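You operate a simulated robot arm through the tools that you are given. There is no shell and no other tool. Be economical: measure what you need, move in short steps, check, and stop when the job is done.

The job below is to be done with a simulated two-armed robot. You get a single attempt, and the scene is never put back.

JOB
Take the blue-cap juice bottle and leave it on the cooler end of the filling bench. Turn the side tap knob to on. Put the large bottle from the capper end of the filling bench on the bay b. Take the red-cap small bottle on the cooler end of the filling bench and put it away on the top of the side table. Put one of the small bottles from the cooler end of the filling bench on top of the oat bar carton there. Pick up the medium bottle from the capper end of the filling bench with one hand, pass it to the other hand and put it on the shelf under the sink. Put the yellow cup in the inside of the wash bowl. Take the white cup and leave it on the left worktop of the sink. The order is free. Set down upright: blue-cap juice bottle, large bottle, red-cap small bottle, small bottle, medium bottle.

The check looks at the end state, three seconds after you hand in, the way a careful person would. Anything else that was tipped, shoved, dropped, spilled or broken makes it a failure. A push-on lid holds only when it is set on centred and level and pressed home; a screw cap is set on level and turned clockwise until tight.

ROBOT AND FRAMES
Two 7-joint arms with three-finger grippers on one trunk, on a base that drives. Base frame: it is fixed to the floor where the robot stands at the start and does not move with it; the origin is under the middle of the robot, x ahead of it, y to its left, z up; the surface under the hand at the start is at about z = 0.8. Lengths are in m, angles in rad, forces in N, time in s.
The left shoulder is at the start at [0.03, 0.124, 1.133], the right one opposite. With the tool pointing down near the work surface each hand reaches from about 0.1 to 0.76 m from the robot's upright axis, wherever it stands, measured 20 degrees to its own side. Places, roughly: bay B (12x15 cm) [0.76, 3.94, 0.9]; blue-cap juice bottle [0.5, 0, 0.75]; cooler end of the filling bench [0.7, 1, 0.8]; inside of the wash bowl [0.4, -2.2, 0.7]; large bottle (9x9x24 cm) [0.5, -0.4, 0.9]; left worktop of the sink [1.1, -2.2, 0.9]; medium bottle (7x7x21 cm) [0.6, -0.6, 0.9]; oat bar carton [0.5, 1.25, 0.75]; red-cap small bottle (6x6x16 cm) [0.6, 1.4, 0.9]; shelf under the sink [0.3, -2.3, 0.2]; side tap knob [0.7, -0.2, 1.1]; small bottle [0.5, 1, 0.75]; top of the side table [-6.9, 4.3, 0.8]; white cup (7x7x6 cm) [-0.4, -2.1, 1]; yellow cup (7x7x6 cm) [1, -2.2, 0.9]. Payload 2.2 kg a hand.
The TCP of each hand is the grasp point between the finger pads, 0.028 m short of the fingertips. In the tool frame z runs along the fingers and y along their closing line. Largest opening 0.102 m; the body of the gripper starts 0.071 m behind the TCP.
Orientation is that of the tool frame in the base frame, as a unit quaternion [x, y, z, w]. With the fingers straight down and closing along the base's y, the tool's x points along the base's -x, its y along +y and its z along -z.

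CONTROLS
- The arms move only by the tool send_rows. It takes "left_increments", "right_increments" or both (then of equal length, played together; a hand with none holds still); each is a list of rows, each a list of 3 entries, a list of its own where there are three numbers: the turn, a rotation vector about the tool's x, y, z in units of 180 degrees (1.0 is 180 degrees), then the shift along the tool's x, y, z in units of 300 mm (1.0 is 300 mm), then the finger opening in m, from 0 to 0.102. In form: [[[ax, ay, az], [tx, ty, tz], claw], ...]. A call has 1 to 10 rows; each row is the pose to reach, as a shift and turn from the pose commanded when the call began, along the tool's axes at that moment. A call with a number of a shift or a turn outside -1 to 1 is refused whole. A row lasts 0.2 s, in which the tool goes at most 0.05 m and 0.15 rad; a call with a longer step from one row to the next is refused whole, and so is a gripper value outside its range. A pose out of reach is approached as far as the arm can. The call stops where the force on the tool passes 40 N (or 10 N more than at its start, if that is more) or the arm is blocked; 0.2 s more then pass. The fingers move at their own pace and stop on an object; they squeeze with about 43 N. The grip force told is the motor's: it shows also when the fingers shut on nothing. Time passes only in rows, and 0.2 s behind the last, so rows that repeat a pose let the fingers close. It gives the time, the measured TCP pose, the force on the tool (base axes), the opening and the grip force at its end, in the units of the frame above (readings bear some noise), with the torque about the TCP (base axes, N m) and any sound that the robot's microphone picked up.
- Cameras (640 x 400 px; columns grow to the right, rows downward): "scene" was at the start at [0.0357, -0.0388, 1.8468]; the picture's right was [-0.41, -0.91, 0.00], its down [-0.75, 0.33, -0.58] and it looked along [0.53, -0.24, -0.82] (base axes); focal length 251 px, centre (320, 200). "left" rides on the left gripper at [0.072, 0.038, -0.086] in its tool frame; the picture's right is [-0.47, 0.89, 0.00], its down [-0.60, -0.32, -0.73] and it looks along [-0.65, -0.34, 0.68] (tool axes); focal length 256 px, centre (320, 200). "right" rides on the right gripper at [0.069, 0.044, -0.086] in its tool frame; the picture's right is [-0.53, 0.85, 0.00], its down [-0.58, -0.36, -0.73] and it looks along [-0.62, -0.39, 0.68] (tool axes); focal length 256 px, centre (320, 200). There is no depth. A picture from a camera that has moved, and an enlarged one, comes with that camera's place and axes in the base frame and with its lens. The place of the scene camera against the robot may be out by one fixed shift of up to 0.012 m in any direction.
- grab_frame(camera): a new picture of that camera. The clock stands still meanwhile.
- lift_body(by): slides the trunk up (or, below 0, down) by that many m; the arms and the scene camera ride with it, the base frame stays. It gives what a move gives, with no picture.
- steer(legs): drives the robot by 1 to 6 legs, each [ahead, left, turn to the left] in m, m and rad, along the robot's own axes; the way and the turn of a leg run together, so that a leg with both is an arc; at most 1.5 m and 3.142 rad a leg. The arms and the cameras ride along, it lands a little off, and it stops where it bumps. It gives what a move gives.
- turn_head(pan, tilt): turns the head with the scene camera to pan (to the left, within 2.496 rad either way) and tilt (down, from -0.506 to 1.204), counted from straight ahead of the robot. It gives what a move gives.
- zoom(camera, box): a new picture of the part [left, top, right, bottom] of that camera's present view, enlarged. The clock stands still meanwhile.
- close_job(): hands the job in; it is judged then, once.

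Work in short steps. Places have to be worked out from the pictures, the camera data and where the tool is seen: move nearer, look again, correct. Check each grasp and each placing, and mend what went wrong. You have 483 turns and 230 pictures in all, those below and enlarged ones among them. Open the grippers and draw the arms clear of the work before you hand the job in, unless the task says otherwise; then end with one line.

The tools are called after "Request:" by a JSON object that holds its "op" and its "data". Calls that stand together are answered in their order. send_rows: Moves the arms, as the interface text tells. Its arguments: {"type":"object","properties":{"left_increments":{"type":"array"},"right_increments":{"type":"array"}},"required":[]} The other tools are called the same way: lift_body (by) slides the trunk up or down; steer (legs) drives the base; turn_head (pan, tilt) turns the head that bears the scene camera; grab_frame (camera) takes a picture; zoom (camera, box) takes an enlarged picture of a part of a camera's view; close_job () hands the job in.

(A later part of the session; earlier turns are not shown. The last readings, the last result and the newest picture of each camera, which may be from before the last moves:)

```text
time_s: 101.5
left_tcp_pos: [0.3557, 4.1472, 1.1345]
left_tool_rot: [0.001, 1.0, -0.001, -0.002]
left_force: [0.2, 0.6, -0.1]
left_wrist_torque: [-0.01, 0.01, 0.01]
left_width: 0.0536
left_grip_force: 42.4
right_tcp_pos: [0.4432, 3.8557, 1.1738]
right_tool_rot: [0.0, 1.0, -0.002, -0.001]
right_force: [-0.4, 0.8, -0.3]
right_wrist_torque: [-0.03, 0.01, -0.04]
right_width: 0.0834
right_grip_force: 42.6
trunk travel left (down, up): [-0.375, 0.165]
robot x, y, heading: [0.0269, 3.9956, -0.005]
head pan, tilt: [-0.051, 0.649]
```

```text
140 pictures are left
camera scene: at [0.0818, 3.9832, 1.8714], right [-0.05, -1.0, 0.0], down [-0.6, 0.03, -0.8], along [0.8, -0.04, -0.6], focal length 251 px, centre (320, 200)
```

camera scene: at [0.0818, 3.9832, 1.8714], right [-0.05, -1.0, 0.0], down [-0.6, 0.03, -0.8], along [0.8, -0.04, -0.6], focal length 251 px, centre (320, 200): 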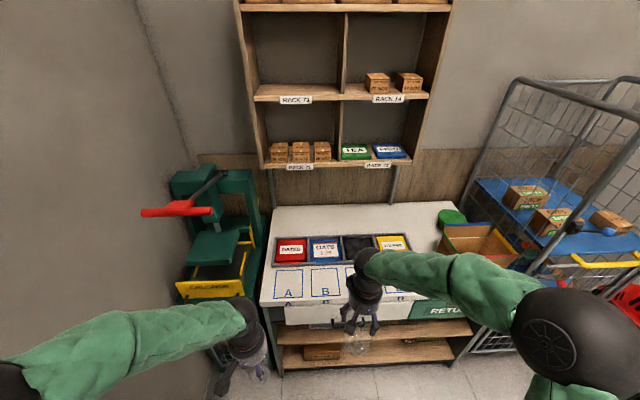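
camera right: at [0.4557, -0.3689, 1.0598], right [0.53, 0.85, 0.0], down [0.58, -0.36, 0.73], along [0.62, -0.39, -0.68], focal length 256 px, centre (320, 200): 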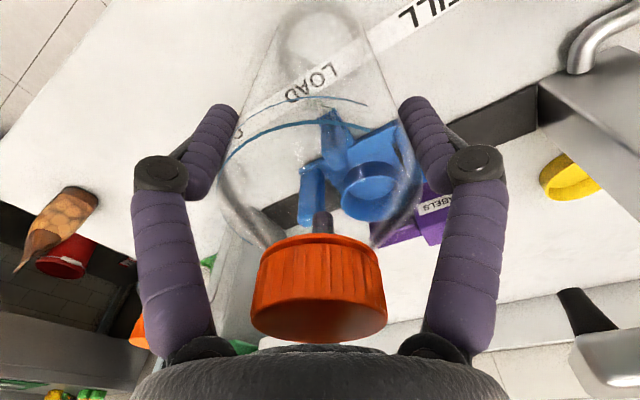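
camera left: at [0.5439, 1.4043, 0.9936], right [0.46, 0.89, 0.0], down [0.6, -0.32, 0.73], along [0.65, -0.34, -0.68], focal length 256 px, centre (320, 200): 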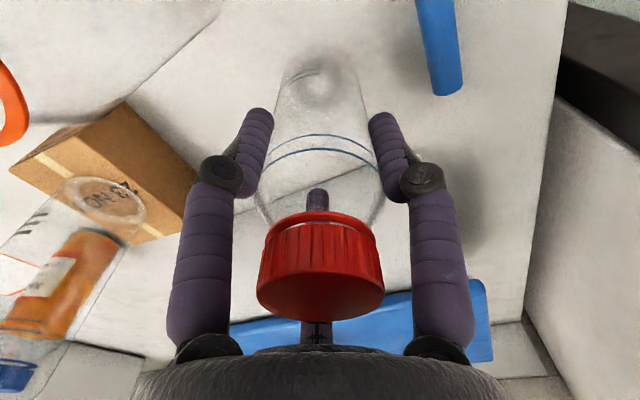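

Request:
{"op": "send_rows", "data": {"right_increments": [[[0, 0, 0], [-0.14, 0.06, 0], 0.06], [[0, 0, 0], [-0.28, 0.12, 0], 0.06], [[0, 0, 0], [-0.42, 0.18, 0], 0.06], [[0, 0, 0], [-0.56, 0.22, 0], 0.06], [[0, 0, 0], [-0.7, 0.255, 0], 0.06], [[0, 0, 0], [-0.85, 0.255, 0], 0.06], [[0, 0, 0], [-1.0, 0.255, 0], 0.06]]}}

Request:
{"op": "grab_frame", "data": {"camera": "right"}}

Request:
{"op": "zoom", "data": {"camera": "scene", "box": [250, 190, 450, 340]}}

```text
time_s: 103.1
left_tcp_pos: [0.358, 4.1459, 1.1348]
left_tool_rot: [0.001, 1.0, 0.0, -0.001]
left_force: [-0.6, 0.6, -1.9]
left_wrist_torque: [-0.01, 0.04, -0.02]
left_width: 0.0535
left_grip_force: 43.0
right_tcp_pos: [0.7461, 3.9303, 1.173]
right_tool_rot: [-0.001, 1.0, -0.002, -0.002]
right_force: [0.0, 0.4, -0.2]
right_wrist_torque: [-0.02, 0.02, -0.02]
right_width: 0.0831
right_grip_force: 42.7
trunk travel left (down, up): [-0.375, 0.165]
robot x, y, heading: [0.0238, 3.9953, -0.001]
head pan, tilt: [-0.051, 0.649]
```

```text
139 pictures are left
camera right: at [0.6775, 3.9737, 1.2583], right [0.53, 0.85, 0.0], down [0.58, -0.36, 0.73], along [0.62, -0.39, -0.68], focal length 256 px, centre (320, 200)
```

right: 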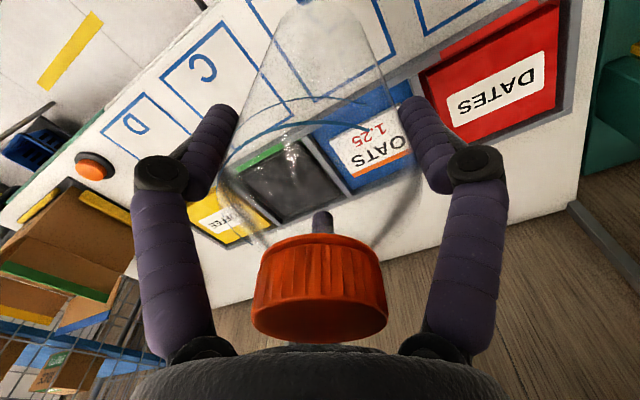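

```text
2.67 times, centred on (350, 265) of scene
camera zoom: at [0.084, 3.9821, 1.8712], right [-0.05, -1.0, 0.0], down [-0.61, 0.03, -0.8], along [0.79, -0.04, -0.61], focal length 669 px, centre (240, 27)
```

zoom: 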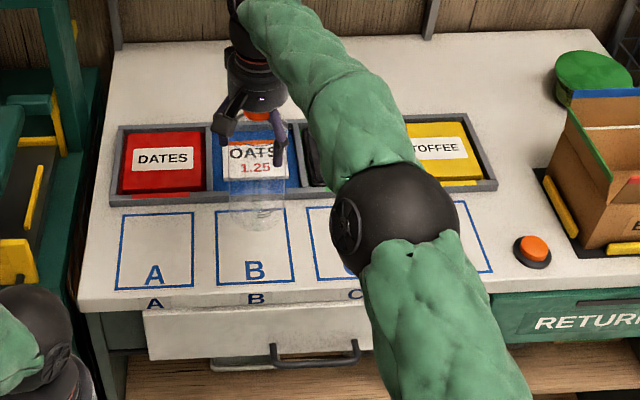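

Bay B centre ≈ (0.745,3.936). Small y fix and lower to just above the surface.

Request:
{"op": "send_rows", "data": {"right_increments": [[[0, 0, 0], [0, 0.018, 0.1], 0.06], [[0, 0, 0], [0, 0.018, 0.2], 0.06], [[0, 0, 0], [0, 0.018, 0.27], 0.06], [[0, 0, 0], [0, 0.018, 0.3], 0.06]]}}

Request:
{"op": "zoom", "data": {"camera": "scene", "box": [280, 220, 380, 320]}}

Request:
{"op": "zoom", "data": {"camera": "right", "box": [200, 0, 440, 150]}}

```text
time_s: 104.1
left_tcp_pos: [0.3577, 4.1459, 1.1336]
left_tool_rot: [0.0, 1.0, 0.0, -0.001]
left_force: [0.5, 0.0, -1.2]
left_wrist_torque: [0.02, 0.03, 0.02]
left_width: 0.0532
left_grip_force: 43.5
right_tcp_pos: [0.7446, 3.9357, 1.0844]
right_tool_rot: [0.001, 1.0, 0.0, 0.0]
right_force: [-0.3, 0.0, 1.0]
right_wrist_torque: [0.01, 0.02, 0.01]
right_width: 0.0833
right_grip_force: 42.4
trunk travel left (down, up): [-0.375, 0.165]
robot x, y, heading: [0.0268, 3.9914, -0.003]
head pan, tilt: [-0.051, 0.649]
```

```text
4.00 times, centred on (330, 270) of scene
camera zoom: at [0.0817, 3.9815, 1.8714], right [-0.05, -1.0, 0.0], down [-0.6, 0.03, -0.8], along [0.8, -0.04, -0.6], focal length 1004 px, centre (280, -80)
```

zoom: 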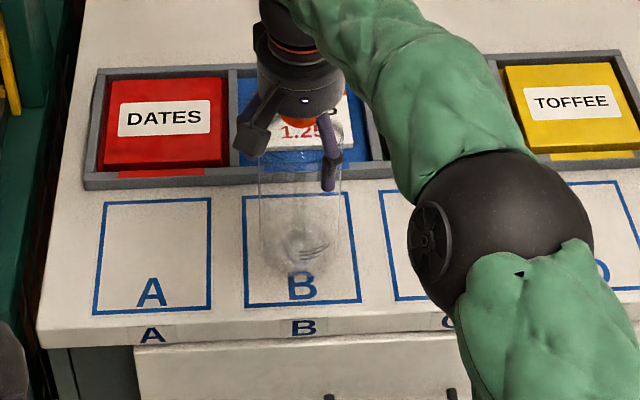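

```text
2.67 times, centred on (320, 75) of right
camera zoom: at [0.6766, 3.9783, 1.17], right [0.53, 0.85, 0.0], down [0.58, -0.36, 0.73], along [0.62, -0.39, -0.68], focal length 683 px, centre (320, 533)
```

zoom: 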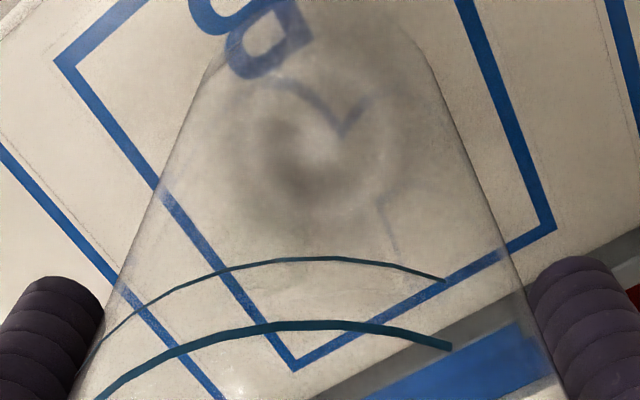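

Inside the bay outline. Lower to contact.

Request:
{"op": "send_rows", "data": {"right_increments": [[[0, 0, 0], [0, 0.0, 0.01], 0.06], [[0, 0, 0], [0, 0, 0.02], 0.06], [[0, 0, 0], [0, 0, 0.028], 0.06], [[0, 0, 0], [0, 0, 0.036], 0.06]]}}

```text
time_s: 105.1
left_tcp_pos: [0.3564, 4.1453, 1.1351]
left_tool_rot: [0.001, 1.0, 0.0, -0.001]
left_force: [0.8, -0.1, -1.2]
left_wrist_torque: [0.05, 0.0, 0.0]
left_width: 0.0536
left_grip_force: 43.0
right_tcp_pos: [0.7455, 3.9362, 1.0748]
right_tool_rot: [0.0, 1.0, -0.001, 0.0]
right_force: [0.3, 0.3, 3.8]
right_wrist_torque: [0.09, 0.05, -0.02]
right_width: 0.0832
right_grip_force: 43.0
trunk travel left (down, up): [-0.375, 0.165]
robot x, y, heading: [0.0239, 3.9961, -0.005]
head pan, tilt: [-0.051, 0.649]
```

Contact (3.8 N). Open and rise.

Request:
{"op": "send_rows", "data": {"right_increments": [[[0, 0, 0], [0, 0.0, 0.0], 0.088], [[0, 0, 0], [0, 0, 0.0], 0.095], [[0, 0, 0], [0, 0, 0.0], 0.102], [[0, 0, 0], [0, 0, 0.0], 0.102], [[0, 0, 0], [0, 0, -0.1], 0.102], [[0, 0, 0], [0, 0, -0.25], 0.102], [[0, 0, 0], [0, 0, -0.4], 0.102], [[0, 0, 0], [0.1, 0, -0.5], 0.102], [[0, 0, 0], [0.25, 0, -0.5], 0.102]]}}

Request:
{"op": "zoom", "data": {"camera": "scene", "box": [250, 190, 450, 340]}}

```text
time_s: 107.1
left_tcp_pos: [0.3544, 4.1455, 1.1352]
left_tool_rot: [0.0, 1.0, 0.0, -0.001]
left_force: [1.1, 0.0, -0.5]
left_wrist_torque: [-0.01, -0.02, 0.01]
left_width: 0.0532
left_grip_force: 43.0
right_tcp_pos: [0.6684, 3.9352, 1.2249]
right_tool_rot: [-0.001, 1.0, -0.002, 0.0]
right_force: [-0.1, -0.6, -0.8]
right_wrist_torque: [0.01, -0.03, -0.02]
right_width: 0.1021
right_grip_force: 0.0
trunk travel left (down, up): [-0.375, 0.165]
robot x, y, heading: [0.0259, 3.9929, -0.001]
head pan, tilt: [-0.051, 0.649]
```

```text
2.67 times, centred on (350, 265) of scene
camera zoom: at [0.0792, 3.9811, 1.8714], right [-0.05, -1.0, 0.0], down [-0.6, 0.03, -0.8], along [0.8, -0.04, -0.6], focal length 669 px, centre (240, 27)
```

zoom: 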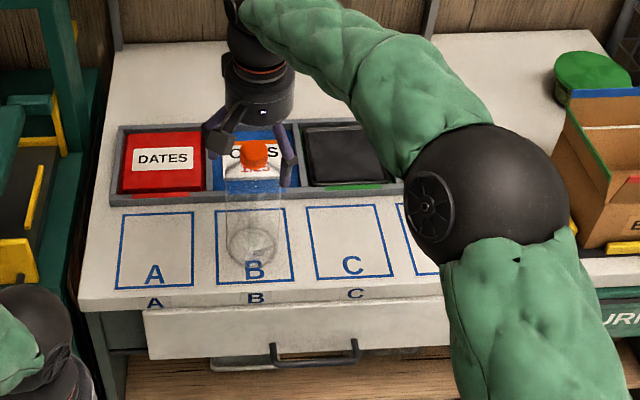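

Large bottle stands in bay B. Retract the right arm, back away, and look for the route to the side table at (-6.9,4.3).

Request:
{"op": "send_rows", "data": {"right_increments": [[[0, 0, 0], [0.15, 0.0, 0.0], 0.102], [[0, 0, 0], [0.3, 0, 0.0], 0.102], [[0, 0, 0], [0.45, -0.05, 0.0], 0.102], [[0, 0, 0], [0.6, -0.15, 0.0], 0.102], [[0, 0, 0], [0.75, -0.25, 0], 0.102], [[0, 0, 0], [0.85, -0.35, 0], 0.102]]}}

Request:
{"op": "steer", "data": {"legs": [[-0.7, 0, 0], [0, -0.3, 1.5]]}}

Request:
{"op": "turn_head", "data": {"pan": 0.9, "tilt": 0.3}}

Request:
{"op": "grab_frame", "data": {"camera": "scene"}}

Request:
{"op": "turn_head", "data": {"pan": 1.9, "tilt": 0.3}}

Request:
{"op": "grab_frame", "data": {"camera": "scene"}}

```text
refused: row 4 steps farther than a row can; nothing moved
```

```text
time_s: 110.3
left_tcp_pos: [-0.2432, 4.1457, 1.1351]
left_tool_rot: [0.001, 1.0, 0.0, 0.0]
left_force: [-0.4, 0.3, 0.0]
left_wrist_torque: [-0.01, -0.07, -0.02]
left_width: 0.0531
left_grip_force: 42.5
right_tcp_pos: [0.0707, 3.9366, 1.2241]
right_tool_rot: [-0.001, 1.0, -0.002, -0.001]
right_force: [-0.6, -0.6, 0.4]
right_wrist_torque: [-0.01, -0.04, -0.03]
right_width: 0.1019
right_grip_force: 0.1
trunk travel left (down, up): [-0.375, 0.165]
robot x, y, heading: [-0.5686, 3.995, 0.0]
head pan, tilt: [-0.051, 0.649]
stopped in leg 1: the robot was blocked; the commanded pose is now the measured one
```

```text
time_s: 111.5
left_tcp_pos: [-0.2382, 4.1448, 1.1343]
left_tool_rot: [0.001, 1.0, 0.0, -0.002]
left_force: [-0.2, 0.1, -0.2]
left_wrist_torque: [0.0, -0.02, 0.03]
left_width: 0.0533
left_grip_force: 43.5
right_tcp_pos: [0.0764, 3.9372, 1.2218]
right_tool_rot: [-0.001, 1.0, -0.002, -0.003]
right_force: [-0.3, -0.4, 0.2]
right_wrist_torque: [-0.01, 0.01, -0.03]
right_width: 0.1019
right_grip_force: 0.0
trunk travel left (down, up): [-0.375, 0.165]
robot x, y, heading: [-0.5698, 3.9949, -0.001]
head pan, tilt: [0.901, 0.3]
```

```text
134 pictures are left
camera scene: at [-0.5406, 4.0594, 1.9031], right [0.78, -0.62, 0.0], down [-0.18, -0.23, -0.96], along [0.59, 0.75, -0.3], focal length 251 px, centre (320, 200)
```

scene: 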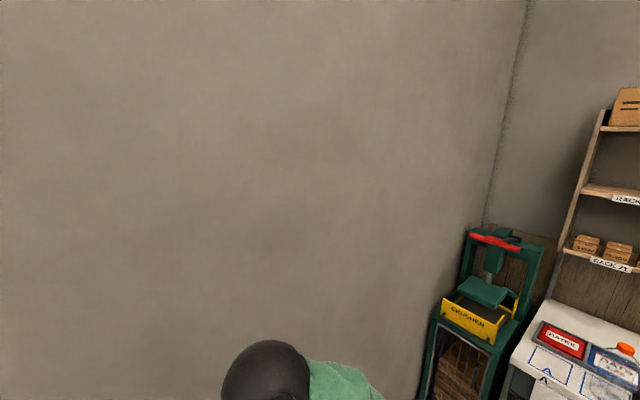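

```text
time_s: 112.8
left_tcp_pos: [-0.2381, 4.145, 1.1333]
left_tool_rot: [0.001, 1.0, 0.0, -0.002]
left_force: [0.1, 0.3, -0.8]
left_wrist_torque: [-0.01, 0.0, 0.01]
left_width: 0.0537
left_grip_force: 43.1
right_tcp_pos: [0.0758, 3.9363, 1.2218]
right_tool_rot: [-0.001, 1.0, -0.001, -0.002]
right_force: [0.6, -0.2, -1.1]
right_wrist_torque: [-0.02, 0.03, -0.01]
right_width: 0.1021
right_grip_force: 0.1
trunk travel left (down, up): [-0.375, 0.165]
robot x, y, heading: [-0.5679, 3.9987, -0.003]
head pan, tilt: [1.901, 0.3]
```

```text
133 pictures are left
camera scene: at [-0.6292, 4.0748, 1.9032], right [0.95, 0.32, 0.0], down [0.1, -0.28, -0.96], along [-0.31, 0.9, -0.3], focal length 251 px, centre (320, 200)
```

scene: 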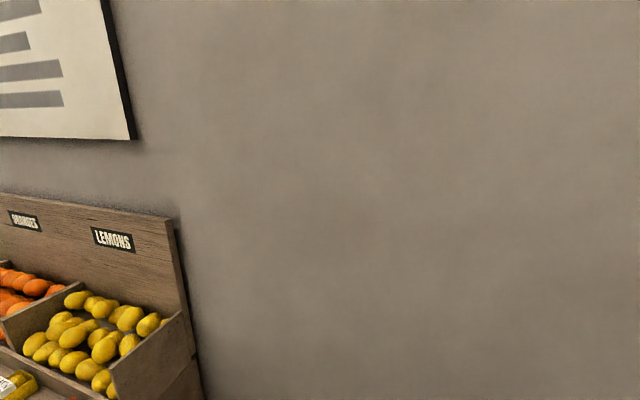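

I was blocked behind: a fruit stand seems to stand there. Look behind both ways, and fold the right arm in.

Request:
{"op": "send_rows", "data": {"right_increments": [[[0, 0, 0], [0.15, 0.0, 0.0], 0.102], [[0, 0, 0], [0.3, 0, 0.0], 0.102], [[0, 0, 0], [0.4, -0.1, 0.0], 0.102], [[0, 0, 0], [0.5, -0.2, 0.0], 0.102], [[0, 0, 0], [0.6, -0.3, 0], 0.102], [[0, 0, 0], [0.7, -0.4, 0], 0.102]]}}

Request:
{"op": "turn_head", "data": {"pan": 2.45, "tilt": 0.7}}

Request:
{"op": "grab_frame", "data": {"camera": "scene"}}

Request:
{"op": "turn_head", "data": {"pan": -2.4, "tilt": 0.5}}

Request:
{"op": "grab_frame", "data": {"camera": "scene"}}

```text
time_s: 114.2
left_tcp_pos: [-0.2401, 4.1461, 1.1354]
left_tool_rot: [0.0, 1.0, 0.001, -0.001]
left_force: [-0.7, -0.3, -0.8]
left_wrist_torque: [0.04, -0.01, 0.01]
left_width: 0.0536
left_grip_force: 43.0
right_tcp_pos: [-0.1378, 3.8153, 1.2238]
right_tool_rot: [0.0, 1.0, -0.001, -0.002]
right_force: [-0.9, -0.1, 1.1]
right_wrist_torque: [0.04, -0.02, 0.05]
right_width: 0.102
right_grip_force: 0.0
trunk travel left (down, up): [-0.375, 0.165]
robot x, y, heading: [-0.57, 3.9978, -0.005]
head pan, tilt: [1.901, 0.3]
```

```text
time_s: 115.2
left_tcp_pos: [-0.2386, 4.1469, 1.1347]
left_tool_rot: [0.001, 1.0, 0.0, -0.002]
left_force: [0.1, 0.0, -0.8]
left_wrist_torque: [-0.01, -0.02, 0.0]
left_width: 0.0535
left_grip_force: 42.9
right_tcp_pos: [-0.1354, 3.8155, 1.2233]
right_tool_rot: [-0.002, 1.0, -0.002, -0.003]
right_force: [1.1, 0.2, -0.2]
right_wrist_torque: [0.01, 0.0, 0.01]
right_width: 0.1023
right_grip_force: 0.0
trunk travel left (down, up): [-0.375, 0.165]
robot x, y, heading: [-0.5689, 3.9947, -0.006]
head pan, tilt: [2.45, 0.7]
```

```text
132 pictures are left
camera scene: at [-0.665, 4.0405, 1.8671], right [0.64, 0.77, 0.0], down [0.5, -0.41, -0.77], along [-0.59, 0.49, -0.64], focal length 251 px, centre (320, 200)
```

scene: 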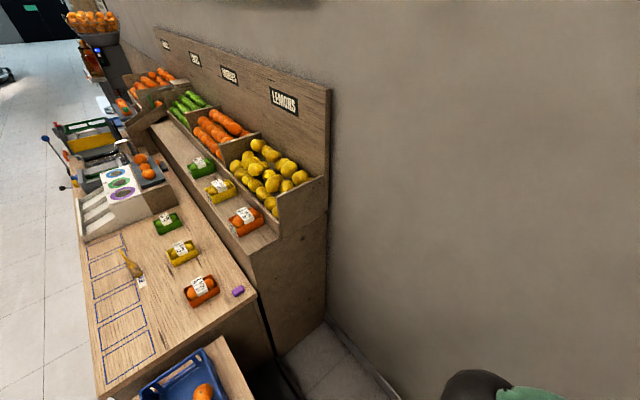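

```text
time_s: 119.0
left_tcp_pos: [-0.238, 4.1451, 1.1341]
left_tool_rot: [0.001, 1.0, 0.0, -0.001]
left_force: [0.0, 0.2, -0.3]
left_wrist_torque: [0.0, 0.03, 0.01]
left_width: 0.0532
left_grip_force: 42.9
right_tcp_pos: [-0.1353, 3.8161, 1.224]
right_tool_rot: [0.0, 1.0, -0.002, -0.003]
right_force: [0.6, 0.6, -0.3]
right_wrist_torque: [0.0, 0.0, 0.01]
right_width: 0.1017
right_grip_force: 0.0
trunk travel left (down, up): [-0.375, 0.165]
robot x, y, heading: [-0.5708, 3.9975, -0.005]
head pan, tilt: [-2.4, 0.499]
```

```text
131 pictures are left
camera scene: at [-0.6664, 3.9249, 1.8848], right [-0.67, 0.74, 0.0], down [0.35, 0.32, -0.88], along [-0.65, -0.59, -0.48], focal length 251 px, centre (320, 200)
```

scene: 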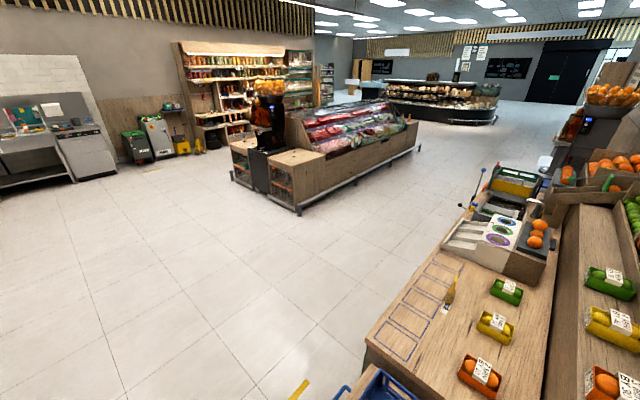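

The robot touched the fruit bench end. The corridor runs along y≈2.65. Move forward a bit, strafe right to y≈2.65, then turn to face the +y wall.

Request:
{"op": "steer", "data": {"legs": [[0.15, 0, 0], [0, -1.35, 0], [0, 0, 1.575]]}}

Request:
{"op": "turn_head", "data": {"pan": 0.5, "tilt": 0.5}}

Request:
{"op": "grab_frame", "data": {"camera": "scene"}}

Request:
{"op": "turn_head", "data": {"pan": 1.5, "tilt": 0.4}}

Request:
{"op": "grab_frame", "data": {"camera": "scene"}}

```text
time_s: 130.6
left_tcp_pos: [-0.5709, 2.9624, 1.1337]
left_tool_rot: [-0.705, 0.709, -0.001, -0.001]
left_force: [0.3, 0.3, -0.2]
left_wrist_torque: [0.04, -0.01, -0.02]
left_width: 0.0536
left_grip_force: 43.1
right_tcp_pos: [-0.2417, 3.0658, 1.224]
right_tool_rot: [-0.707, 0.708, -0.003, -0.001]
right_force: [-0.8, -0.5, -0.3]
right_wrist_torque: [-0.01, 0.0, 0.0]
right_width: 0.102
right_grip_force: 0.1
trunk travel left (down, up): [-0.375, 0.165]
robot x, y, heading: [-0.4216, 2.6332, 1.573]
head pan, tilt: [-2.4, 0.499]
```

```text
time_s: 133.2
left_tcp_pos: [-0.5708, 2.9624, 1.1326]
left_tool_rot: [-0.705, 0.709, -0.001, -0.001]
left_force: [-0.5, -1.2, 0.2]
left_wrist_torque: [0.0, -0.03, 0.01]
left_width: 0.0533
left_grip_force: 43.4
right_tcp_pos: [-0.2406, 3.0642, 1.223]
right_tool_rot: [-0.707, 0.707, -0.004, 0.0]
right_force: [1.0, -1.8, 0.6]
right_wrist_torque: [0.0, -0.01, 0.0]
right_width: 0.102
right_grip_force: 0.0
trunk travel left (down, up): [-0.375, 0.165]
robot x, y, heading: [-0.4242, 2.6353, 1.569]
head pan, tilt: [0.499, 0.499]
```

```text
130 pictures are left
camera scene: at [-0.4656, 2.6731, 1.8848], right [0.88, 0.47, 0.0], down [0.23, -0.42, -0.88], along [-0.42, 0.77, -0.48], focal length 251 px, centre (320, 200)
```

scene: 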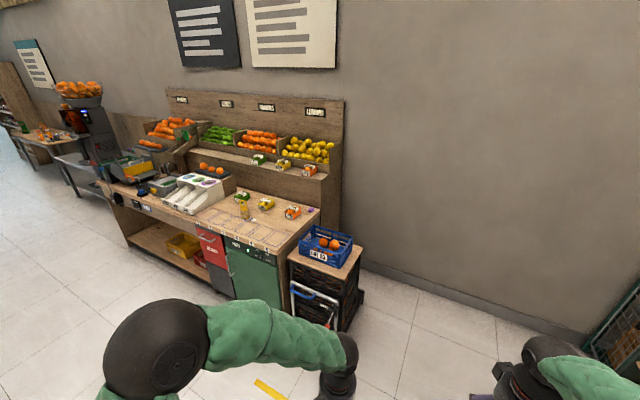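

```text
time_s: 134.4
left_tcp_pos: [-0.5705, 2.9631, 1.1345]
left_tool_rot: [-0.705, 0.709, -0.002, -0.001]
left_force: [0.2, -0.1, 0.5]
left_wrist_torque: [0.02, -0.01, 0.04]
left_width: 0.0534
left_grip_force: 42.6
right_tcp_pos: [-0.2415, 3.0643, 1.2241]
right_tool_rot: [0.707, -0.707, 0.003, 0.0]
right_force: [-0.1, -0.5, -0.2]
right_wrist_torque: [0.02, 0.0, -0.02]
right_width: 0.1019
right_grip_force: 0.0
trunk travel left (down, up): [-0.375, 0.165]
robot x, y, heading: [-0.4201, 2.632, 1.569]
head pan, tilt: [1.499, 0.4]
```

```text
129 pictures are left
camera scene: at [-0.5148, 2.6001, 1.8939], right [0.08, 1.0, 0.0], down [0.39, -0.03, -0.92], along [-0.92, 0.07, -0.39], focal length 251 px, centre (320, 200)
```

scene: 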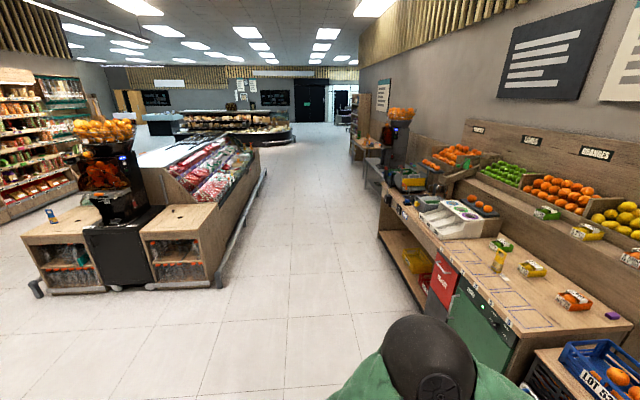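

Corridor is clear. Strafe left in legs along it.

Request:
{"op": "steer", "data": {"legs": [[0, 1.5, 0.01], [0, 1.5, 0.01], [0, 1.5, 0.01]]}}

Request:
{"op": "turn_head", "data": {"pan": 0.6, "tilt": 0.5}}

Request:
{"op": "grab_frame", "data": {"camera": "scene"}}

```text
time_s: 155.9
left_tcp_pos: [-5.072, 2.9582, 1.1345]
left_tool_rot: [0.712, -0.702, 0.001, 0.001]
left_force: [0.4, -0.4, -0.2]
left_wrist_torque: [0.02, 0.02, 0.0]
left_width: 0.0535
left_grip_force: 43.0
right_tcp_pos: [-4.7429, 3.0662, 1.2229]
right_tool_rot: [0.713, -0.701, 0.003, 0.001]
right_force: [-0.5, 1.3, 0.1]
right_wrist_torque: [-0.02, 0.01, -0.02]
right_width: 0.1018
right_grip_force: 0.0
trunk travel left (down, up): [-0.375, 0.165]
robot x, y, heading: [-4.9159, 2.6275, 1.589]
head pan, tilt: [1.499, 0.4]
```

```text
time_s: 157.1
left_tcp_pos: [-5.0715, 2.9575, 1.1338]
left_tool_rot: [0.712, -0.702, 0.001, 0.001]
left_force: [-0.1, 0.4, 0.8]
left_wrist_torque: [0.02, 0.01, 0.02]
left_width: 0.0534
left_grip_force: 43.0
right_tcp_pos: [-4.7425, 3.0659, 1.2231]
right_tool_rot: [0.713, -0.701, 0.002, 0.0]
right_force: [-0.3, 0.4, 0.1]
right_wrist_torque: [-0.01, 0.01, -0.03]
right_width: 0.1018
right_grip_force: 0.1
trunk travel left (down, up): [-0.375, 0.165]
robot x, y, heading: [-4.9175, 2.6295, 1.58]
head pan, tilt: [0.6, 0.499]
```

```text
128 pictures are left
camera scene: at [-4.9691, 2.6652, 1.8848], right [0.82, 0.58, 0.0], down [0.28, -0.39, -0.88], along [-0.51, 0.72, -0.48], focal length 251 px, centre (320, 200)
```

scene: 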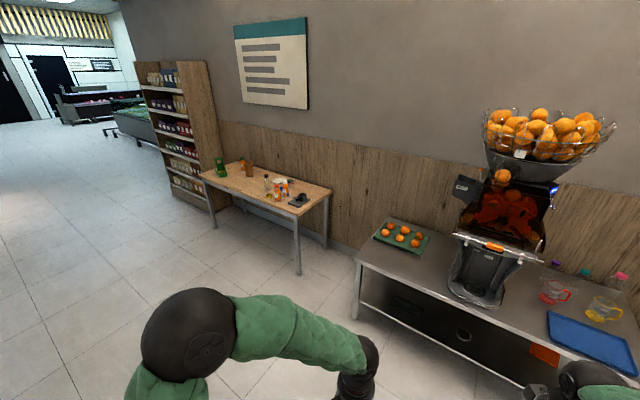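

The side table is ahead on the wall. Go left another 1.75 m and look.

Request:
{"op": "steer", "data": {"legs": [[0, 1.5, 0], [0, 0.3, -0.01]]}}

Request:
{"op": "turn_head", "data": {"pan": 0.0, "tilt": 0.6}}

Request:
{"op": "grab_frame", "data": {"camera": "scene"}}

```text
time_s: 166.3
left_tcp_pos: [-6.8912, 2.9377, 1.1352]
left_tool_rot: [0.707, -0.707, 0.001, 0.001]
left_force: [-0.5, -0.3, 0.1]
left_wrist_torque: [0.01, -0.04, 0.0]
left_width: 0.0533
left_grip_force: 42.8
right_tcp_pos: [-6.5616, 3.0431, 1.2229]
right_tool_rot: [0.709, -0.705, 0.003, 0.0]
right_force: [0.3, 0.3, 0.3]
right_wrist_torque: [0.02, -0.04, 0.0]
right_width: 0.1019
right_grip_force: 0.1
trunk travel left (down, up): [-0.375, 0.165]
robot x, y, heading: [-6.7409, 2.6064, 1.571]
head pan, tilt: [0.6, 0.499]
```

```text
time_s: 167.3
left_tcp_pos: [-6.8917, 2.9381, 1.1344]
left_tool_rot: [-0.707, 0.707, -0.002, -0.001]
left_force: [0.5, 0.1, -0.7]
left_wrist_torque: [0.0, 0.02, 0.0]
left_width: 0.0534
left_grip_force: 42.8
right_tcp_pos: [-6.5608, 3.0433, 1.2236]
right_tool_rot: [0.709, -0.705, 0.002, 0.0]
right_force: [-0.3, -0.5, -0.1]
right_wrist_torque: [-0.01, 0.0, -0.01]
right_width: 0.1017
right_grip_force: 0.0
trunk travel left (down, up): [-0.375, 0.165]
robot x, y, heading: [-6.7391, 2.6047, 1.573]
head pan, tilt: [0.0, 0.6]
```

```text
127 pictures are left
camera scene: at [-6.7407, 2.6578, 1.8757], right [1.0, 0.0, 0.0], down [0.0, -0.56, -0.83], along [0.0, 0.83, -0.56], focal length 251 px, centre (320, 200)
```

scene: 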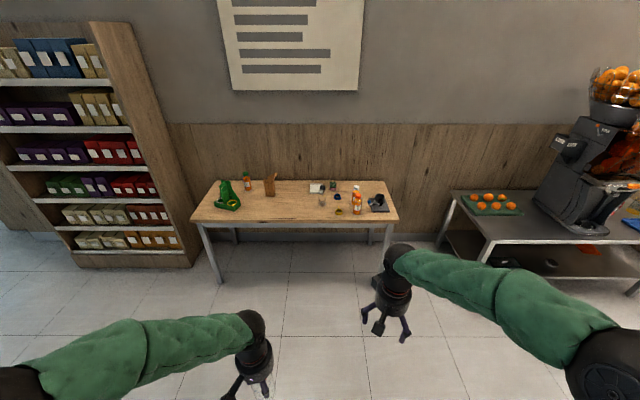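

Free space exists on the table's left-centre. Drive forward ~0.88 m.

Request:
{"op": "steer", "data": {"legs": [[0.88, 0, 0]]}}

Request:
{"op": "turn_head", "data": {"pan": 0.2, "tilt": 0.8}}

Request:
{"op": "grab_frame", "data": {"camera": "scene"}}

```text
time_s: 171.9
left_tcp_pos: [-6.8947, 3.8265, 1.1335]
left_tool_rot: [0.708, -0.706, 0.001, 0.001]
left_force: [-0.3, 0.2, 0.1]
left_wrist_torque: [-0.02, 0.0, 0.0]
left_width: 0.0535
left_grip_force: 43.5
right_tcp_pos: [-6.5654, 3.9313, 1.2232]
right_tool_rot: [0.71, -0.704, 0.003, 0.001]
right_force: [0.1, -0.4, 0.3]
right_wrist_torque: [-0.03, -0.01, 0.05]
right_width: 0.102
right_grip_force: 0.0
trunk travel left (down, up): [-0.375, 0.165]
robot x, y, heading: [-6.7444, 3.4973, 1.579]
head pan, tilt: [0.0, 0.6]
```

```text
time_s: 172.7
left_tcp_pos: [-6.8955, 3.8256, 1.1333]
left_tool_rot: [0.709, -0.705, 0.001, 0.001]
left_force: [-0.3, -0.3, 0.0]
left_wrist_torque: [0.01, 0.03, -0.02]
left_width: 0.0534
left_grip_force: 43.5
right_tcp_pos: [-6.5655, 3.9314, 1.2234]
right_tool_rot: [0.71, -0.704, 0.004, 0.001]
right_force: [0.5, -0.1, -0.3]
right_wrist_torque: [-0.02, -0.03, 0.0]
right_width: 0.1019
right_grip_force: 0.0
trunk travel left (down, up): [-0.375, 0.165]
robot x, y, heading: [-6.7436, 3.4982, 1.575]
head pan, tilt: [0.201, 0.799]
```

```text
126 pictures are left
camera scene: at [-6.7593, 3.5363, 1.8589], right [0.98, 0.2, 0.0], down [0.15, -0.7, -0.7], along [-0.14, 0.68, -0.72], focal length 251 px, centre (320, 200)
```

scene: 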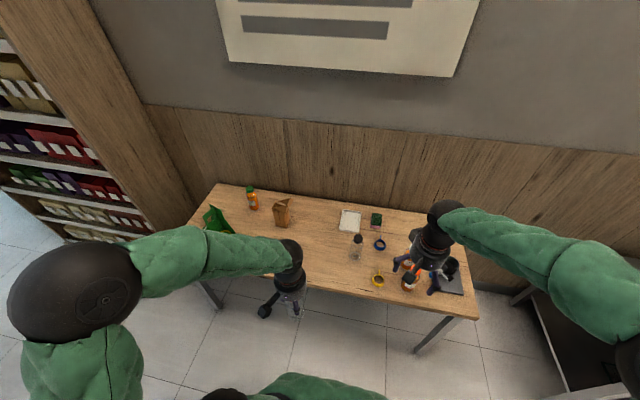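

Target ≈ (-6.93,4.18). Extend the left hand ahead at the present height.

Request:
{"op": "send_rows", "data": {"left_increments": [[[0, 0, 0], [-0.16, 0.01, 0], 0.03], [[0, 0, 0], [-0.32, 0.02, 0], 0.03], [[0, 0, 0], [-0.48, 0.04, 0], 0.03], [[0, 0, 0], [-0.64, 0.06, 0], 0.03], [[0, 0, 0], [-0.8, 0.08, 0], 0.03], [[0, 0, 0], [-0.95, 0.1, 0], 0.03]]}}

Request:
{"op": "send_rows", "data": {"left_increments": [[[0, 0, 0], [-0.12, 0.02, 0], 0.03], [[0, 0, 0], [-0.23, 0.02, 0.0], 0.03]]}}

Request:
{"op": "grab_frame", "data": {"camera": "left"}}

Request:
{"op": "zoom", "data": {"camera": "scene", "box": [220, 160, 420, 310]}}

```text
time_s: 174.1
left_tcp_pos: [-6.9278, 4.1123, 1.132]
left_tool_rot: [0.709, -0.705, 0.002, 0.001]
left_force: [-0.4, 1.0, -0.6]
left_wrist_torque: [-0.01, 0.0, 0.02]
left_width: 0.0533
left_grip_force: 43.9
right_tcp_pos: [-6.5665, 3.9334, 1.2228]
right_tool_rot: [0.71, -0.704, 0.003, 0.001]
right_force: [-0.7, 1.3, -0.1]
right_wrist_torque: [-0.04, 0.02, 0.0]
right_width: 0.1022
right_grip_force: 0.0
trunk travel left (down, up): [-0.375, 0.165]
robot x, y, heading: [-6.7415, 3.4942, 1.576]
head pan, tilt: [0.201, 0.799]
```

```text
time_s: 174.7
left_tcp_pos: [-6.9338, 4.1801, 1.1318]
left_tool_rot: [0.709, -0.705, 0.001, 0.001]
left_force: [0.2, 0.0, 0.0]
left_wrist_torque: [0.02, 0.01, 0.01]
left_width: 0.0535
left_grip_force: 42.6
right_tcp_pos: [-6.5652, 3.9321, 1.2235]
right_tool_rot: [0.71, -0.704, 0.003, 0.001]
right_force: [-0.8, 0.2, -0.3]
right_wrist_torque: [0.01, -0.04, -0.01]
right_width: 0.1019
right_grip_force: 0.1
trunk travel left (down, up): [-0.375, 0.165]
robot x, y, heading: [-6.74, 3.4989, 1.575]
head pan, tilt: [0.201, 0.799]
```

```text
125 pictures are left
camera left: at [-6.9716, 4.1075, 1.2183], right [-0.89, 0.46, 0.0], down [0.31, 0.61, 0.73], along [0.34, 0.65, -0.68], focal length 256 px, centre (320, 200)
```

left: 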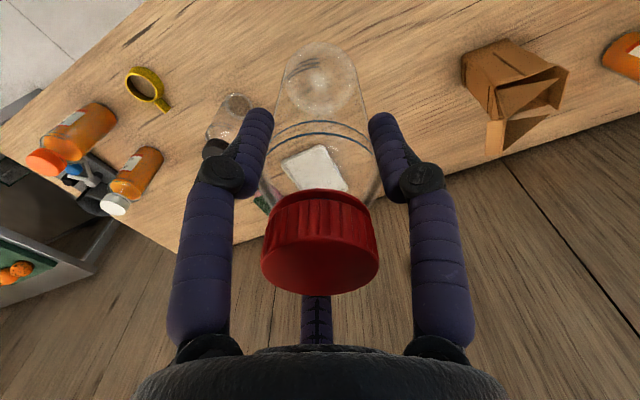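

```text
2.67 times, centred on (320, 235) of scene
camera zoom: at [-6.7591, 3.5375, 1.8587], right [0.98, 0.2, 0.0], down [0.15, -0.7, -0.7], along [-0.14, 0.68, -0.72], focal length 669 px, centre (320, 107)
```

zoom: 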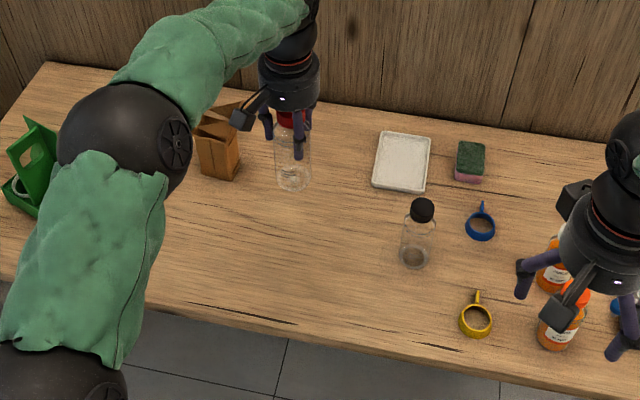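

Spot below is clear. Lower toward the table.

Request:
{"op": "send_rows", "data": {"left_increments": [[[0, 0, 0], [0, 0, 0.15], 0.03], [[0, 0, 0], [0, 0, 0.3], 0.03], [[0, 0, 0], [0, 0, 0.45], 0.03], [[0, 0, 0], [0, 0, 0.56], 0.03], [[0, 0, 0], [0, 0, 0.64], 0.03], [[0, 0, 0], [0, 0, 0.7], 0.03]]}}

Request:
{"op": "zoom", "data": {"camera": "scene", "box": [220, 160, 420, 310]}}

```text
time_s: 176.1
left_tcp_pos: [-6.9323, 4.1783, 0.9228]
left_tool_rot: [0.709, -0.705, 0.001, 0.0]
left_force: [-0.9, 0.7, -0.9]
left_wrist_torque: [-0.06, 0.01, -0.03]
left_width: 0.0535
left_grip_force: 43.1
right_tcp_pos: [-6.5659, 3.9322, 1.2237]
right_tool_rot: [0.71, -0.704, 0.003, 0.0]
right_force: [-0.2, -0.3, 0.4]
right_wrist_torque: [-0.02, -0.02, 0.01]
right_width: 0.1019
right_grip_force: 0.1
trunk travel left (down, up): [-0.375, 0.165]
robot x, y, heading: [-6.7442, 3.4952, 1.579]
head pan, tilt: [0.201, 0.799]
```

```text
2.67 times, centred on (320, 235) of scene
camera zoom: at [-6.7595, 3.5372, 1.8588], right [0.98, 0.2, 0.0], down [0.15, -0.7, -0.7], along [-0.14, 0.68, -0.72], focal length 669 px, centre (320, 107)
```

zoom: 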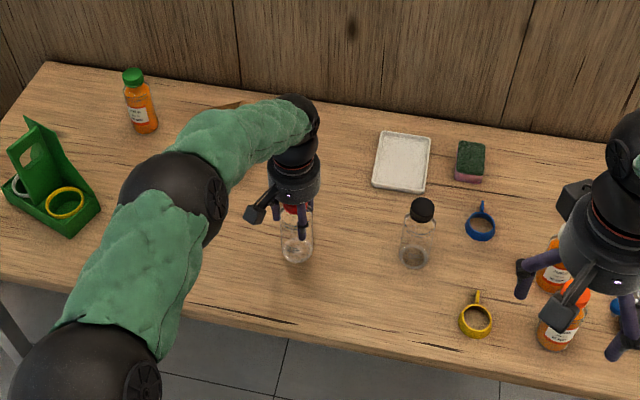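

Request:
{"op": "send_rows", "data": {"left_increments": [[[0, 0, 0], [0, 0, 0.015], 0.03], [[0, 0, 0], [0, 0, 0.03], 0.03], [[0, 0, 0], [0, 0, 0.042], 0.03], [[0, 0, 0], [0, 0, 0.052], 0.03]]}}

```text
time_s: 177.1
left_tcp_pos: [-6.9312, 4.1788, 0.9078]
left_tool_rot: [0.709, -0.705, 0.001, 0.001]
left_force: [0.3, 0.1, -0.2]
left_wrist_torque: [0.03, 0.01, 0.02]
left_width: 0.0536
left_grip_force: 42.8
right_tcp_pos: [-6.5663, 3.931, 1.2234]
right_tool_rot: [0.71, -0.704, 0.003, 0.001]
right_force: [-0.5, -0.5, 0.3]
right_wrist_torque: [0.02, 0.0, -0.01]
right_width: 0.1021
right_grip_force: 0.1
trunk travel left (down, up): [-0.375, 0.165]
robot x, y, heading: [-6.742, 3.4938, 1.583]
head pan, tilt: [0.201, 0.799]
```

Not yet in contact at 0.9078; continue in fine steps (the force limit guards).

Request:
{"op": "send_rows", "data": {"left_increments": [[[0, 0, 0], [0, 0, 0.01], 0.03], [[0, 0, 0], [0, 0, 0.018], 0.03], [[0, 0, 0], [0, 0, 0.026], 0.03]]}}

```text
time_s: 177.9
left_tcp_pos: [-6.9337, 4.1803, 0.8989]
left_tool_rot: [0.709, -0.705, 0.002, 0.002]
left_force: [0.2, 0.3, -0.2]
left_wrist_torque: [-0.01, 0.01, 0.0]
left_width: 0.0535
left_grip_force: 43.0
right_tcp_pos: [-6.5649, 3.9308, 1.2233]
right_tool_rot: [0.71, -0.704, 0.003, 0.0]
right_force: [0.7, -0.2, -0.1]
right_wrist_torque: [-0.02, 0.01, 0.01]
right_width: 0.1022
right_grip_force: 0.1
trunk travel left (down, up): [-0.375, 0.165]
robot x, y, heading: [-6.743, 3.4978, 1.578]
head pan, tilt: [0.201, 0.799]
```

Request:
{"op": "send_rows", "data": {"left_increments": [[[0, 0, 0], [0, 0, 0.01], 0.03], [[0, 0, 0], [0, 0, 0.02], 0.03], [[0, 0, 0], [0, 0, 0.03], 0.03]]}}

Request:
{"op": "zoom", "data": {"camera": "scene", "box": [270, 200, 370, 275]}}

```text
time_s: 178.7
left_tcp_pos: [-6.9321, 4.1796, 0.8907]
left_tool_rot: [0.709, -0.706, 0.002, 0.001]
left_force: [-0.6, 0.3, 0.6]
left_wrist_torque: [0.02, 0.04, 0.0]
left_width: 0.0532
left_grip_force: 43.6
right_tcp_pos: [-6.5651, 3.9321, 1.2248]
right_tool_rot: [0.71, -0.704, 0.003, 0.0]
right_force: [-0.1, 0.6, 0.0]
right_wrist_torque: [-0.02, -0.01, 0.01]
right_width: 0.1023
right_grip_force: 0.0
trunk travel left (down, up): [-0.375, 0.165]
robot x, y, heading: [-6.742, 3.4959, 1.574]
head pan, tilt: [0.201, 0.799]
```

```text
5.33 times, centred on (320, 238) of scene
camera zoom: at [-6.7594, 3.5368, 1.8588], right [0.98, 0.2, 0.0], down [0.15, -0.7, -0.7], along [-0.14, 0.68, -0.72], focal length 1338 px, centre (320, 0)
```

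zoom: 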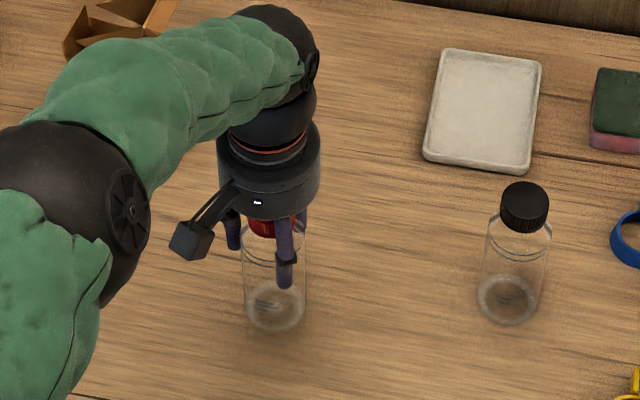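

Request:
{"op": "send_rows", "data": {"left_increments": [[[0, 0, 0], [0, 0, 0.015], 0.03], [[0, 0, 0], [0, 0, 0.03], 0.03], [[0, 0, 0], [0, 0, 0.042], 0.03]]}}

```text
time_s: 179.5
left_tcp_pos: [-6.9325, 4.1779, 0.8777]
left_tool_rot: [0.709, -0.705, 0.001, 0.003]
left_force: [-0.2, 0.3, -0.1]
left_wrist_torque: [-0.02, 0.03, 0.02]
left_width: 0.0536
left_grip_force: 42.7
right_tcp_pos: [-6.5665, 3.9315, 1.225]
right_tool_rot: [0.71, -0.704, 0.003, 0.001]
right_force: [-0.4, -0.5, 0.3]
right_wrist_torque: [0.0, -0.04, -0.02]
right_width: 0.1019
right_grip_force: 0.1
trunk travel left (down, up): [-0.375, 0.165]
robot x, y, heading: [-6.7441, 3.492, 1.577]
head pan, tilt: [0.201, 0.799]
```

Request:
{"op": "send_rows", "data": {"left_increments": [[[0, 0, 0], [0, 0, 0.01], 0.03], [[0, 0, 0], [0, 0, 0.02], 0.03], [[0, 0, 0], [0, 0, 0.03], 0.03], [[0, 0, 0], [0, 0, 0.04], 0.03]]}}

Request:
{"op": "zoom", "data": {"camera": "scene", "box": [270, 200, 370, 275]}}

```text
time_s: 180.5
left_tcp_pos: [-6.932, 4.1789, 0.867]
left_tool_rot: [0.709, -0.705, 0.0, 0.0]
left_force: [0.9, -0.7, 5.0]
left_wrist_torque: [-0.09, -0.08, 0.01]
left_width: 0.0536
left_grip_force: 42.7
right_tcp_pos: [-6.5653, 3.9312, 1.2256]
right_tool_rot: [0.71, -0.704, 0.003, 0.0]
right_force: [-1.3, 0.5, -0.3]
right_wrist_torque: [-0.01, 0.01, -0.01]
right_width: 0.1021
right_grip_force: 0.1
trunk travel left (down, up): [-0.375, 0.165]
robot x, y, heading: [-6.7418, 3.4943, 1.576]
head pan, tilt: [0.201, 0.799]
```

```text
5.33 times, centred on (320, 238) of scene
camera zoom: at [-6.7591, 3.5358, 1.8589], right [0.98, 0.2, 0.0], down [0.15, -0.7, -0.7], along [-0.14, 0.68, -0.72], focal length 1338 px, centre (320, 0)
```

zoom: 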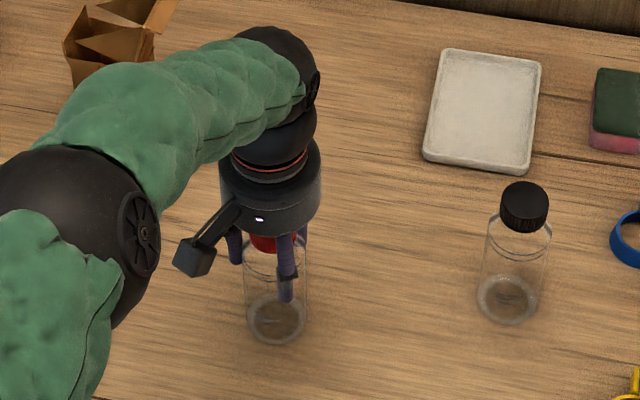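

Contact at 5 N (table ≈ 0.76). Release and rise.

Request:
{"op": "send_rows", "data": {"left_increments": [[[0, 0, 0], [0, 0, 0.0], 0.06], [[0, 0, 0], [0, 0, 0], 0.075], [[0, 0, 0], [0, 0, 0], 0.09], [[0, 0, 0], [0, 0, 0], 0.102], [[0, 0, 0], [0, 0, -0.1], 0.102], [[0, 0, 0], [0, 0, -0.25], 0.102], [[0, 0, 0], [0, 0, -0.4], 0.102], [[0, 0, 0], [0, 0, -0.55], 0.102], [[0, 0, 0], [0, 0, -0.7], 0.102], [[0, 0, 0], [0.1, 0, -0.8], 0.102]]}}

Request:
{"op": "zoom", "data": {"camera": "scene", "box": [220, 160, 420, 310]}}

```text
time_s: 182.7
left_tcp_pos: [-6.9331, 4.1466, 1.1089]
left_tool_rot: [0.709, -0.706, 0.001, 0.001]
left_force: [-0.1, -0.9, -0.6]
left_wrist_torque: [0.05, 0.04, 0.01]
left_width: 0.1019
left_grip_force: 0.1
right_tcp_pos: [-6.5655, 3.9288, 1.2251]
right_tool_rot: [0.71, -0.704, 0.002, 0.0]
right_force: [-0.6, 0.7, 0.2]
right_wrist_torque: [0.02, -0.01, 0.01]
right_width: 0.1019
right_grip_force: 0.1
trunk travel left (down, up): [-0.375, 0.165]
robot x, y, heading: [-6.74, 3.496, 1.576]
head pan, tilt: [0.201, 0.799]
```

```text
2.67 times, centred on (320, 235) of scene
camera zoom: at [-6.7596, 3.5332, 1.8589], right [0.98, 0.2, 0.0], down [0.15, -0.7, -0.7], along [-0.14, 0.68, -0.72], focal length 669 px, centre (320, 107)
```

zoom: 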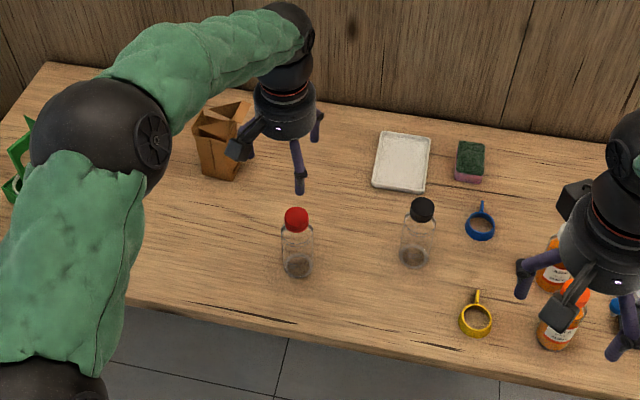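

Red-cap bottle stands upright. Retract the left arm and drive back along the corridor.

Request:
{"op": "send_rows", "data": {"left_increments": [[[0, 0, 0], [0.15, 0, -0.05], 0.102], [[0, 0, 0], [0.3, 0, -0.05], 0.102], [[0, 0, 0], [0.45, 0, -0.05], 0.102], [[0, 0, 0], [0.6, 0, -0.05], 0.102], [[0, 0, 0], [0.75, 0, -0.05], 0.102], [[0, 0, 0], [0.9, -0.02, -0.05], 0.102]]}}

Request:
{"op": "steer", "data": {"legs": [[-0.86, 0, 0], [0, -1.5, 0.01], [0, -1.5, -0.01], [0, -1.5, 0], [0, -1.5, -0.01]]}}

```text
time_s: 184.1
left_tcp_pos: [-6.9251, 3.8777, 1.1222]
left_tool_rot: [0.709, -0.705, 0.0, 0.0]
left_force: [-0.2, 0.2, -0.4]
left_wrist_torque: [0.05, 0.01, 0.0]
left_width: 0.102
left_grip_force: 0.0
right_tcp_pos: [-6.5653, 3.9311, 1.2248]
right_tool_rot: [0.711, -0.704, 0.002, 0.0]
right_force: [0.0, -1.0, -0.9]
right_wrist_torque: [0.04, -0.01, -0.02]
right_width: 0.1021
right_grip_force: 0.0
trunk travel left (down, up): [-0.375, 0.165]
robot x, y, heading: [-6.7428, 3.495, 1.579]
head pan, tilt: [0.201, 0.799]
```

```text
time_s: 216.9
left_tcp_pos: [-0.892, 3.0451, 1.1218]
left_tool_rot: [0.708, -0.706, 0.001, 0.001]
left_force: [0.3, 0.7, -0.1]
left_wrist_torque: [0.02, -0.01, 0.01]
left_width: 0.102
left_grip_force: 0.1
right_tcp_pos: [-0.533, 3.0953, 1.2246]
right_tool_rot: [0.709, -0.705, 0.003, 0.0]
right_force: [0.7, 1.2, 0.7]
right_wrist_torque: [0.01, -0.01, 0.01]
right_width: 0.1022
right_grip_force: 0.0
trunk travel left (down, up): [-0.375, 0.165]
robot x, y, heading: [-0.7127, 2.659, 1.577]
head pan, tilt: [0.201, 0.799]
```

Back near the filling area. Turn to face +x and strafe right to the capper end.

Request:
{"op": "steer", "data": {"legs": [[0, -0.27, 0], [0, 0, -1.577], [0, -1.5, 0.012], [0, -1.5, 0.012]]}}

Request:
{"op": "turn_head", "data": {"pan": -0.4, "tilt": 0.8}}

Request:
{"op": "grab_frame", "data": {"camera": "scene"}}

```text
time_s: 236.7
left_tcp_pos: [-0.0326, -0.1436, 1.1223]
left_tool_rot: [-0.011, 1.0, 0.0, -0.001]
left_force: [0.0, 1.0, 1.2]
left_wrist_torque: [0.05, 0.02, 0.0]
left_width: 0.1019
left_grip_force: 0.0
right_tcp_pos: [0.0245, -0.5018, 1.2241]
right_tool_rot: [-0.013, 1.0, -0.003, -0.003]
right_force: [-0.4, -0.7, 0.4]
right_wrist_torque: [-0.01, 0.01, 0.01]
right_width: 0.1019
right_grip_force: 0.1
trunk travel left (down, up): [-0.375, 0.165]
robot x, y, heading: [-0.4142, -0.3313, 0.025]
head pan, tilt: [0.201, 0.799]
```

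```text
time_s: 237.7
left_tcp_pos: [-0.0328, -0.1439, 1.1215]
left_tool_rot: [-0.011, 1.0, -0.001, -0.002]
left_force: [0.2, 0.9, -0.1]
left_wrist_torque: [0.01, 0.0, 0.02]
left_width: 0.1021
left_grip_force: 0.1
right_tcp_pos: [0.0243, -0.502, 1.2228]
right_tool_rot: [-0.013, 1.0, -0.001, -0.003]
right_force: [-0.2, 0.3, 0.0]
right_wrist_torque: [-0.02, 0.02, 0.0]
right_width: 0.102
right_grip_force: 0.2
trunk travel left (down, up): [-0.375, 0.165]
robot x, y, heading: [-0.4147, -0.3336, 0.025]
head pan, tilt: [-0.4, 0.799]
```

```text
119 pictures are left
camera scene: at [-0.3691, -0.3726, 1.8588], right [-0.37, -0.93, 0.0], down [-0.67, 0.26, -0.7], along [0.65, -0.26, -0.72], focal length 251 px, centre (320, 200)
```

scene: 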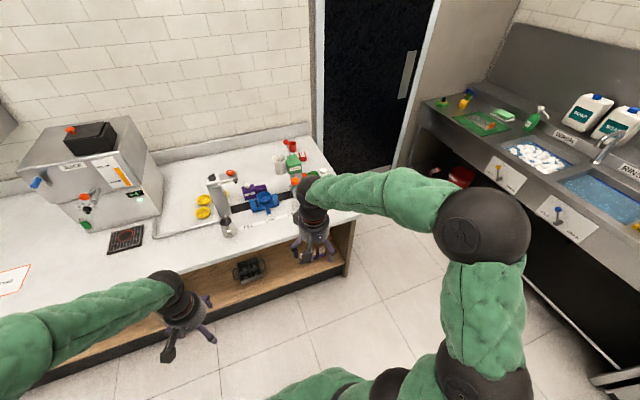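

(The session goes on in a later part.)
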